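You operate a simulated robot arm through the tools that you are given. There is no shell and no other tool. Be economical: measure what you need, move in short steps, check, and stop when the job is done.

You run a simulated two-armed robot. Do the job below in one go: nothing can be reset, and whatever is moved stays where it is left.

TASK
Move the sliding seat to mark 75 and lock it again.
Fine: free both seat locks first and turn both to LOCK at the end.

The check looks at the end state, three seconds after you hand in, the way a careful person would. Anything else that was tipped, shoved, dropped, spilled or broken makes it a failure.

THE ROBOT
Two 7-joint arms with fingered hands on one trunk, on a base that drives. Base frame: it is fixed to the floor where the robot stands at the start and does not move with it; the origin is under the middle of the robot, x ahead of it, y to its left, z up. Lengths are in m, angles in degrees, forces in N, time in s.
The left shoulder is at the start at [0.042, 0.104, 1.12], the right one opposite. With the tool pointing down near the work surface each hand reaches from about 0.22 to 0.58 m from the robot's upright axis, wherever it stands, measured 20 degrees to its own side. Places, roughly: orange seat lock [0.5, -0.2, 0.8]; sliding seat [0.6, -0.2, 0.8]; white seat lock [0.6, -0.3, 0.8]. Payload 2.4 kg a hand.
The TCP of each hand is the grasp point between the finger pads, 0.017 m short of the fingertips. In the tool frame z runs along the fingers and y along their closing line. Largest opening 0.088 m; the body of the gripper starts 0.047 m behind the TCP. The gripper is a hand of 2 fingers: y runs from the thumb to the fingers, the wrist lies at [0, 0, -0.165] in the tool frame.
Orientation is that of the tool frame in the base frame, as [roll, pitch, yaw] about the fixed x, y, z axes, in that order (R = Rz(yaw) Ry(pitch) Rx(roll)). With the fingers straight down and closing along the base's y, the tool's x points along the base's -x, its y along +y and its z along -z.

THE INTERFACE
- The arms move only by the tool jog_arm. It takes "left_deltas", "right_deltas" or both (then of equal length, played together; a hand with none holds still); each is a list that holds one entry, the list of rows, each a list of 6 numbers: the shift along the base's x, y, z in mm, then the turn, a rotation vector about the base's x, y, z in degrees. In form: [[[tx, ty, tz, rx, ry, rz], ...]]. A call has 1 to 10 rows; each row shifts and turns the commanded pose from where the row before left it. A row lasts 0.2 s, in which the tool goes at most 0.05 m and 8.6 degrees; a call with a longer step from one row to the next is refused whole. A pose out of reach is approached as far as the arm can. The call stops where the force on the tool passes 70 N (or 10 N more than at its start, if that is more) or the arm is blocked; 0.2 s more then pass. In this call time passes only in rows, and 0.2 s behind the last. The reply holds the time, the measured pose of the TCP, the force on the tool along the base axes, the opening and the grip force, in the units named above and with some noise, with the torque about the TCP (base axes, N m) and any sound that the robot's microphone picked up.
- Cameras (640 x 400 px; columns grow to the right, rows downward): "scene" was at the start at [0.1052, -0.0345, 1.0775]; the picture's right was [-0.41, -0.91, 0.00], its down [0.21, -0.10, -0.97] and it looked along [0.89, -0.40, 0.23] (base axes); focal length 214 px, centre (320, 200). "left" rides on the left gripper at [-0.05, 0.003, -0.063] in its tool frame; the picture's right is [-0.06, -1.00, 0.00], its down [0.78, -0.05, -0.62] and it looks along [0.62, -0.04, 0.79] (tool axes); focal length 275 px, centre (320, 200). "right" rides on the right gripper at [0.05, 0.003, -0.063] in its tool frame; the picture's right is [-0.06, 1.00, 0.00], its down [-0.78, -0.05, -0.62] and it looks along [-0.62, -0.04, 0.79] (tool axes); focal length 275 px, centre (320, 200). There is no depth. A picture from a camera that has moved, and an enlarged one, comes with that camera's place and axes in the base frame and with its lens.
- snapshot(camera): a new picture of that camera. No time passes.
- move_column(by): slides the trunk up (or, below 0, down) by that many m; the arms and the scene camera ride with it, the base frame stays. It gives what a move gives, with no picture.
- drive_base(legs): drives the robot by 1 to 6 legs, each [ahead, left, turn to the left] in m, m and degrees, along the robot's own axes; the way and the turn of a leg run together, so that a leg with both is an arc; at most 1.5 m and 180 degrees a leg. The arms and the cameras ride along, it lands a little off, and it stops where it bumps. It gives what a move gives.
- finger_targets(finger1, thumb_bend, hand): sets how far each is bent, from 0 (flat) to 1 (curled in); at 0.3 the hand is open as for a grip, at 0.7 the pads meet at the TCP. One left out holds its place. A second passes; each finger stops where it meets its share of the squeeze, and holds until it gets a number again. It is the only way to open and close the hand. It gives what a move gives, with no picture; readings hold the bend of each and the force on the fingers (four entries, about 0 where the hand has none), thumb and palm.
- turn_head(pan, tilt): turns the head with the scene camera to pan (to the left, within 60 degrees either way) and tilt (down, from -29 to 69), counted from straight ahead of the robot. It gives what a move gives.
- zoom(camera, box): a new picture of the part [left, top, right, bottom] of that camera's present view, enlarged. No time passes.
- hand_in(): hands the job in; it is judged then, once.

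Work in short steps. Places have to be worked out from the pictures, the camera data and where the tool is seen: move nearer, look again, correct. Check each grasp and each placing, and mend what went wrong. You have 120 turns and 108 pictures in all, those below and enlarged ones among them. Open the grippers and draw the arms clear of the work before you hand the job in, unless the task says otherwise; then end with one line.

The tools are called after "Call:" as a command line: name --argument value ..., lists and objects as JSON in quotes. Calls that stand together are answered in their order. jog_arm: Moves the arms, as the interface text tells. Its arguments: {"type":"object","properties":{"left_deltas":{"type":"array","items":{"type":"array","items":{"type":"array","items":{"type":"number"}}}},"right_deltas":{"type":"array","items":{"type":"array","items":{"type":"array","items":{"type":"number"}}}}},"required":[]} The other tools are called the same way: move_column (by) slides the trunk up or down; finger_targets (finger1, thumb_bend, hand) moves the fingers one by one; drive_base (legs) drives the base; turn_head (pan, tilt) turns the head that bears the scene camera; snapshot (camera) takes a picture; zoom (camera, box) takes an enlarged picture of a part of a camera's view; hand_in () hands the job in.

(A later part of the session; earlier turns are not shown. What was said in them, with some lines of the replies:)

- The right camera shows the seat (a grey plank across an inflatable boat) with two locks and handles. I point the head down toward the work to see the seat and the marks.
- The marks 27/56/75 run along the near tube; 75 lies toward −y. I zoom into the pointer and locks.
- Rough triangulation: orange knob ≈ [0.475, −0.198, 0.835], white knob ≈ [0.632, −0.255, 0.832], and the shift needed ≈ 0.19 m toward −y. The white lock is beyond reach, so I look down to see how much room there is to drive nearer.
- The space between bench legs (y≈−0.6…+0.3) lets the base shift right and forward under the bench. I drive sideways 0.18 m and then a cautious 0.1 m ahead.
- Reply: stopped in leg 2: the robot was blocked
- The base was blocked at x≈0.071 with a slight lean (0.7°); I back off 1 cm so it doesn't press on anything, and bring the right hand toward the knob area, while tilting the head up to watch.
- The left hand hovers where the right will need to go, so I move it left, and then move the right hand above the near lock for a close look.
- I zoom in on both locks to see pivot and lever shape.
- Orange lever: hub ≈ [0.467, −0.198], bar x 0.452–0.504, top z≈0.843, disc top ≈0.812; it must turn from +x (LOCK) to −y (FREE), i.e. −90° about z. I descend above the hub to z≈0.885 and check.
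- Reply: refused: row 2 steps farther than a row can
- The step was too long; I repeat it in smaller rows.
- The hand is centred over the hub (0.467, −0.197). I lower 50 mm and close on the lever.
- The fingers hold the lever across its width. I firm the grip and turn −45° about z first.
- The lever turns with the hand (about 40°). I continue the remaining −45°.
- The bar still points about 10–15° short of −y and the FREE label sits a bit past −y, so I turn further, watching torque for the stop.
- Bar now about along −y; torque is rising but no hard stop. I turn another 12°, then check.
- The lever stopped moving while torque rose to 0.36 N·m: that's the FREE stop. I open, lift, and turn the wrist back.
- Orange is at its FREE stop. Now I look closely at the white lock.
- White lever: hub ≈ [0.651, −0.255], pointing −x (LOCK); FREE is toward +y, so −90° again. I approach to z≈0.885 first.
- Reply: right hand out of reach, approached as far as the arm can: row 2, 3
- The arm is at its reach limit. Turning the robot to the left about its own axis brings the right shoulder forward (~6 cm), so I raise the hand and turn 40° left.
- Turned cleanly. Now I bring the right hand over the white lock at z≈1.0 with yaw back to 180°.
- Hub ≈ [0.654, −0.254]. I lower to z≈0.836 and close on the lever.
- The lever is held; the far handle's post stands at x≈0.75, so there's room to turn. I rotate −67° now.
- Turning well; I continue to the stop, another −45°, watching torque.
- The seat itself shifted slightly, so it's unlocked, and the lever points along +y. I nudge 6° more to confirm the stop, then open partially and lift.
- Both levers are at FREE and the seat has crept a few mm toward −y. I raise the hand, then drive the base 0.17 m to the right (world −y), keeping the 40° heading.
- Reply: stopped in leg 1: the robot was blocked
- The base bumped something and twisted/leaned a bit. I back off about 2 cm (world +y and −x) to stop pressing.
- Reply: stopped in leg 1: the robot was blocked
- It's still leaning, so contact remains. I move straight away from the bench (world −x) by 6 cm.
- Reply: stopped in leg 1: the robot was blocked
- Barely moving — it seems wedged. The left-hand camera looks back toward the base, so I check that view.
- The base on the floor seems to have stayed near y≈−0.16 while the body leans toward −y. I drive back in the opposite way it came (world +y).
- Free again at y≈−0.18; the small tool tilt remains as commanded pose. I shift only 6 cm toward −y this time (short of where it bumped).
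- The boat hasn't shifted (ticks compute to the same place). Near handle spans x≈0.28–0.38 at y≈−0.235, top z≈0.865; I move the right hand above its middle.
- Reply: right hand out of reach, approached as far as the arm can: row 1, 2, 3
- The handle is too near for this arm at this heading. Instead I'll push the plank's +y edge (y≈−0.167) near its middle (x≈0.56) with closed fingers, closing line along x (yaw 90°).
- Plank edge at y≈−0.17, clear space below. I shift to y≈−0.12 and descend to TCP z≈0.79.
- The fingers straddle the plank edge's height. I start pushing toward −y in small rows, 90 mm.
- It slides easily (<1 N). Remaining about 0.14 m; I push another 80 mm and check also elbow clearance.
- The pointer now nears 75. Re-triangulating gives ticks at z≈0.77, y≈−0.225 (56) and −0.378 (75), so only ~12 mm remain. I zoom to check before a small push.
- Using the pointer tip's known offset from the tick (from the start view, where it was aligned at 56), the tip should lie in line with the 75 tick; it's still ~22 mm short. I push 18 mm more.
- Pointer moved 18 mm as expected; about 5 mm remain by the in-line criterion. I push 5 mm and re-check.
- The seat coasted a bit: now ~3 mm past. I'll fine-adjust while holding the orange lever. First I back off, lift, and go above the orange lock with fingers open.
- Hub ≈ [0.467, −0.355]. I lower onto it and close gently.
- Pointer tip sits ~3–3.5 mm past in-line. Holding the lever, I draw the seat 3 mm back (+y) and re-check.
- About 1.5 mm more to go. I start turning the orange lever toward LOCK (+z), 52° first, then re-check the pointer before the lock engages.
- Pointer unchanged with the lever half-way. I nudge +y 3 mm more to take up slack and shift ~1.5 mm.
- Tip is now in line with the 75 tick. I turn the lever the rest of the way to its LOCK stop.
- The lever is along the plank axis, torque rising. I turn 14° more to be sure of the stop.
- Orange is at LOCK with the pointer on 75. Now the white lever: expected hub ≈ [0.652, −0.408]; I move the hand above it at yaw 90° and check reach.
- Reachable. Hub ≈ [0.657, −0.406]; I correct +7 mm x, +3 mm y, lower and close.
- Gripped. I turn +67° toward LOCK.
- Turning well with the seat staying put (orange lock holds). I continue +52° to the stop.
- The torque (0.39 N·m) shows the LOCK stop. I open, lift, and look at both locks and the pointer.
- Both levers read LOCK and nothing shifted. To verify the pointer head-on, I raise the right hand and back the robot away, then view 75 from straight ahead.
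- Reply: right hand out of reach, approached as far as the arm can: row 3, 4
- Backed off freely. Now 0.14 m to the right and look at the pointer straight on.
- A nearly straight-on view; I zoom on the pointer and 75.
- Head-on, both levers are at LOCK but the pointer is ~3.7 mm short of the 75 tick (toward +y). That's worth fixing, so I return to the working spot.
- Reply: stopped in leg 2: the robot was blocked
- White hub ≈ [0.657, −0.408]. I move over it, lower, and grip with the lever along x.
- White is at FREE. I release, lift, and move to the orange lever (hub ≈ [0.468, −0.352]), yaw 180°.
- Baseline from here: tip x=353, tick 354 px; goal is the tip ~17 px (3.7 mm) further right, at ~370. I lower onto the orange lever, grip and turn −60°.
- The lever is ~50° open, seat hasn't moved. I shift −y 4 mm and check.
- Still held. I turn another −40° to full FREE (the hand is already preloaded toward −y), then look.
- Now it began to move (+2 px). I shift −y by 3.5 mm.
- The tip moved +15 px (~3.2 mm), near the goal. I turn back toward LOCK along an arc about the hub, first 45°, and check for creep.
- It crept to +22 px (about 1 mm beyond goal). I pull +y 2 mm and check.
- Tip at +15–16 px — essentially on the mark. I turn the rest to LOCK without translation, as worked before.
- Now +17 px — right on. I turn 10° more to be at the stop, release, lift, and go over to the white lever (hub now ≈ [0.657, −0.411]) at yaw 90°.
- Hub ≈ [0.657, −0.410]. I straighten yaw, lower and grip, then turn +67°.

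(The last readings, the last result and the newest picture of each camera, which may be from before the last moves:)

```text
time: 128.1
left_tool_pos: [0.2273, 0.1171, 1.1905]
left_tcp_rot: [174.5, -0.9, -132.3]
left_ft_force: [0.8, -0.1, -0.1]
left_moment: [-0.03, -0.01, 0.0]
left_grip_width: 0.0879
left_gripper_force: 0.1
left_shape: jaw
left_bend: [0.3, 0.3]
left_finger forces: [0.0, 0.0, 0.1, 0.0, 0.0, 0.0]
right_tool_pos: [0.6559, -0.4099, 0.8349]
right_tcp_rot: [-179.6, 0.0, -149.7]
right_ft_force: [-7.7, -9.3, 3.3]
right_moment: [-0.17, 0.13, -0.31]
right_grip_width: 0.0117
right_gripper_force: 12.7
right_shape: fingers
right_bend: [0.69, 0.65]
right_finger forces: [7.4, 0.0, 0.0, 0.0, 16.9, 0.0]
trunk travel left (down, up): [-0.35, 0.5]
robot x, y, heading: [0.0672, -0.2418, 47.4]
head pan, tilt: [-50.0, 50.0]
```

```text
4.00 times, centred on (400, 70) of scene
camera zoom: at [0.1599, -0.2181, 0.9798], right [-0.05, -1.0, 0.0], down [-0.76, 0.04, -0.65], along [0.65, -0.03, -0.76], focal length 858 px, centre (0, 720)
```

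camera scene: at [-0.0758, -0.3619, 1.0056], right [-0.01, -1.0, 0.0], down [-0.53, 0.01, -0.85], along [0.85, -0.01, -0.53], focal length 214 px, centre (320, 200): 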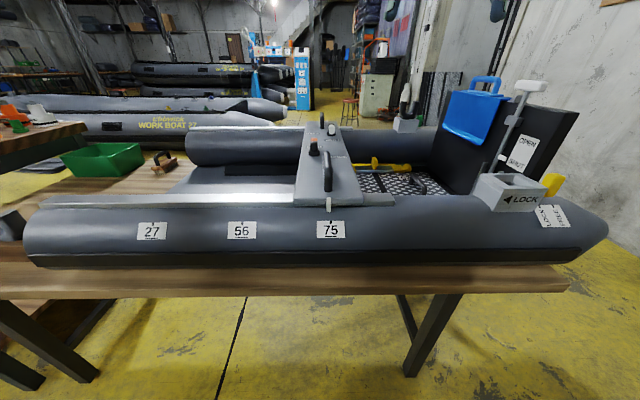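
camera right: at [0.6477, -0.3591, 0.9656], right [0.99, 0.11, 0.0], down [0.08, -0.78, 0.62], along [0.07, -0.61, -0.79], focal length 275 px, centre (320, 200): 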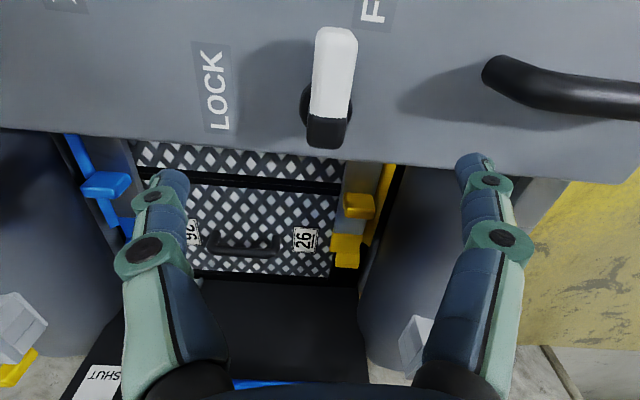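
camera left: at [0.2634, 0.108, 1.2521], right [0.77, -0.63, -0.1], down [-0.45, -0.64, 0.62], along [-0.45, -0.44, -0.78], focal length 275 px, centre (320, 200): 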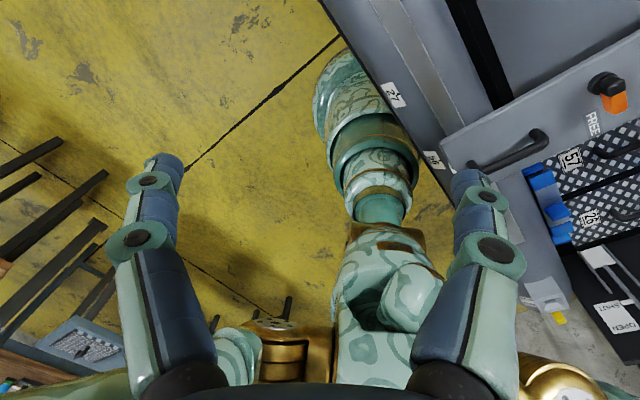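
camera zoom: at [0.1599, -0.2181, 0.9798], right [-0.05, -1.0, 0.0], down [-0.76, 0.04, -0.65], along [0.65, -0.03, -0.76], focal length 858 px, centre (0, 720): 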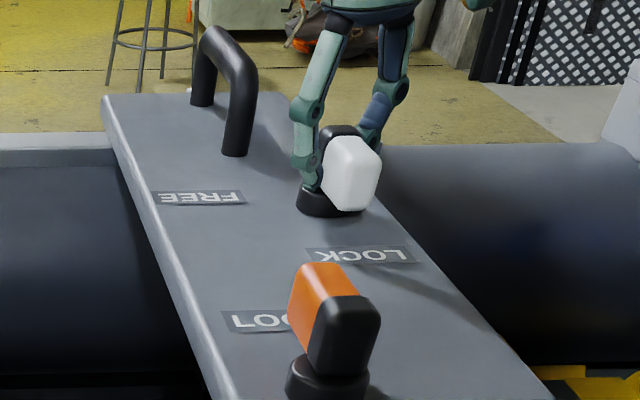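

White is at the LOCK stop. I release, lift, draw back, and drive off for the head-on check.

Call:
finger_targets --hand "right" --finger1 0.3 --thumb_bend 0.3

Call:
jog_arm --right_deltas '[[[0, 0, 25, 0, 0, 0], [0, 0, 35, 0, 0, -7], [0, 0, 40, 0, 0, -7], [-30, 0, 30, 0, 0, -7], [-40, 10, 10, 0, 0, -7], [-40, 10, 0, 0, 0, 0], [-40, 10, 0, 0, 0, 0], [-40, 10, 20, 0, 0, 0], [0, 0, 30, 0, 0, 0]]]'

Call:
drive_base --legs '[[-0.17, 0.183, 0], [-0.103, -0.094, 0]]'

Call:
turn_head --pan -48 --tilt 32

Call:
zoom --camera "scene" --box '[295, 185, 365, 245]'

Call:
zoom --camera "scene" --box '[280, 100, 380, 210]'

Call:
snapshot --camera "scene"

```text
time: 129.1
left_tool_pos: [0.2258, 0.1186, 1.1902]
left_tcp_rot: [174.5, -0.9, -132.3]
left_ft_force: [0.2, -0.7, 0.0]
left_moment: [0.03, -0.02, -0.01]
left_grip_width: 0.0879
left_gripper_force: 0.1
left_shape: jaw
left_bend: [0.3, 0.3]
left_finger forces: [0.1, 0.1, 0.0, 0.0, 0.0, 0.1]
right_tool_pos: [0.6561, -0.4099, 0.8362]
right_tcp_rot: [-179.8, -0.1, -149.8]
right_ft_force: [-0.4, 0.4, 0.0]
right_moment: [0.04, -0.01, -0.01]
right_grip_width: 0.0836
right_gripper_force: 0.2
right_shape: fingers
right_bend: [0.3, 0.3]
right_finger forces: [0.1, 0.0, 0.0, 0.1, 0.0, 0.0]
trunk travel left (down, up): [-0.35, 0.5]
robot x, y, heading: [0.066, -0.2373, 47.3]
head pan, tilt: [-50.0, 50.0]
```

```text
time: 131.1
left_tool_pos: [0.2254, 0.1169, 1.1894]
left_tcp_rot: [174.3, -0.9, -132.3]
left_ft_force: [-0.6, 0.2, 0.7]
left_moment: [0.01, 0.0, 0.03]
left_grip_width: 0.0878
left_gripper_force: 0.1
left_shape: jaw
left_bend: [0.3, 0.3]
left_finger forces: [0.0, 0.0, 0.0, 0.0, 0.0, 0.0]
right_tool_pos: [0.4646, -0.3688, 1.0253]
right_tcp_rot: [-179.9, 0.0, -177.9]
right_ft_force: [0.1, -0.1, -1.0]
right_moment: [-0.03, -0.03, 0.0]
right_grip_width: 0.0838
right_gripper_force: 0.1
right_shape: fingers
right_bend: [0.3, 0.3]
right_finger forces: [0.1, 0.0, 0.0, 0.0, 0.0, 0.1]
trunk travel left (down, up): [-0.35, 0.5]
robot x, y, heading: [0.0669, -0.2374, 47.3]
head pan, tilt: [-50.0, 50.0]
```

```text
time: 133.9
left_tool_pos: [-0.0193, -0.0231, 1.1883]
left_tcp_rot: [174.2, -1.1, -132.3]
left_ft_force: [0.2, 0.5, 0.1]
left_moment: [-0.02, 0.03, 0.0]
left_grip_width: 0.0878
left_gripper_force: 0.0
left_shape: jaw
left_bend: [0.3, 0.3]
left_finger forces: [0.0, 0.0, 0.1, 0.0, 0.0, 0.0]
right_tool_pos: [0.2178, -0.5076, 1.0249]
right_tcp_rot: [-179.9, -0.2, -177.8]
right_ft_force: [-0.3, 0.1, 0.6]
right_moment: [-0.02, 0.01, -0.01]
right_grip_width: 0.0837
right_gripper_force: 0.0
right_shape: fingers
right_bend: [0.3, 0.3]
right_finger forces: [0.0, 0.1, 0.1, 0.1, 0.0, 0.0]
trunk travel left (down, up): [-0.35, 0.5]
robot x, y, heading: [-0.1852, -0.3748, 47.4]
head pan, tilt: [-50.0, 50.0]
```

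```text
time: 134.7
left_tool_pos: [-0.0195, -0.0228, 1.1891]
left_tcp_rot: [174.1, -1.1, -132.4]
left_ft_force: [-0.3, 0.9, -0.2]
left_moment: [0.01, 0.03, -0.01]
left_grip_width: 0.0877
left_gripper_force: 0.1
left_shape: jaw
left_bend: [0.3, 0.3]
left_finger forces: [0.1, 0.0, 0.0, 0.1, 0.1, 0.1]
right_tool_pos: [0.2187, -0.5077, 1.0245]
right_tcp_rot: [-179.9, -0.2, -177.7]
right_ft_force: [-0.1, 0.1, 0.0]
right_moment: [0.05, 0.01, 0.01]
right_grip_width: 0.0839
right_gripper_force: 0.1
right_shape: fingers
right_bend: [0.3, 0.3]
right_finger forces: [0.0, 0.1, 0.0, 0.0, 0.1, 0.1]
trunk travel left (down, up): [-0.35, 0.5]
robot x, y, heading: [-0.1815, -0.3785, 47.2]
head pan, tilt: [-48.0, 32.0]
```

```text
6.67 times, centred on (330, 215) of scene
camera zoom: at [-0.0743, -0.3552, 1.0056], right [-0.01, -1.0, 0.0], down [-0.53, 0.01, -0.85], along [0.85, -0.01, -0.53], focal length 1430 px, centre (253, 100)
```

zoom: 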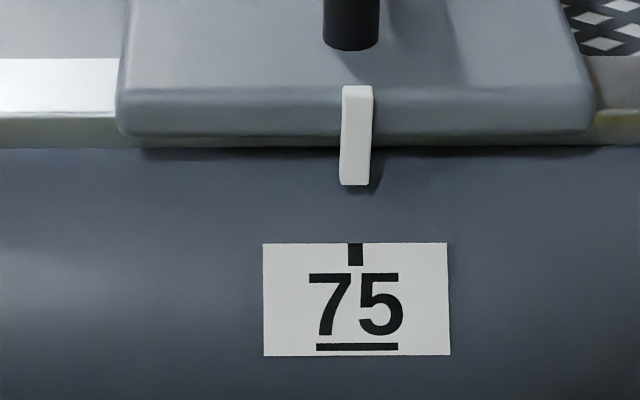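

```text
3.64 times, centred on (330, 155) of scene
camera zoom: at [-0.0743, -0.3552, 1.0056], right [-0.01, -1.0, 0.0], down [-0.53, 0.01, -0.85], along [0.85, -0.01, -0.53], focal length 780 px, centre (284, 364)
```

zoom: 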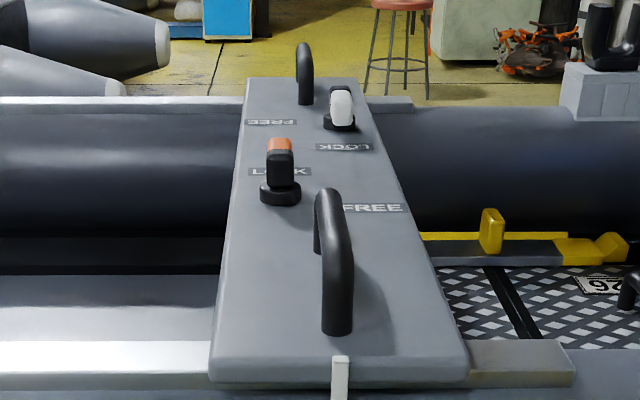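

```text
13 pictures are left
camera scene: at [-0.0743, -0.3552, 1.0056], right [-0.01, -1.0, 0.0], down [-0.53, 0.01, -0.85], along [0.85, -0.01, -0.53], focal length 214 px, centre (320, 200)
```

scene: 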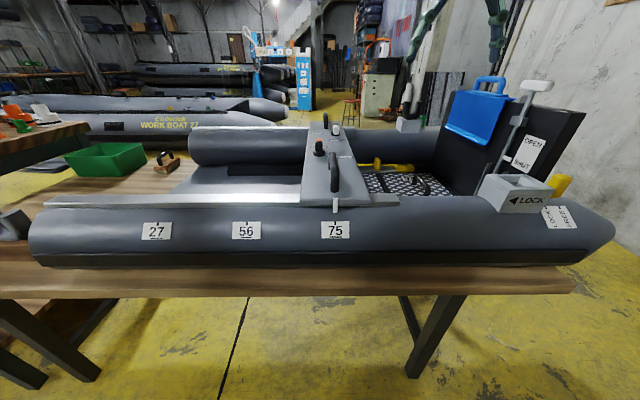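

The pointer is exactly on the 75 tick, both levers read LOCK, and nothing else has moved. Both hands are open and clear, so I hand in.

Call:
hand_in

```text
The job is handed in.
```

The sliding seat is on mark 75, with both the orange and white locks turned back to LOCK, and the job is handed in.
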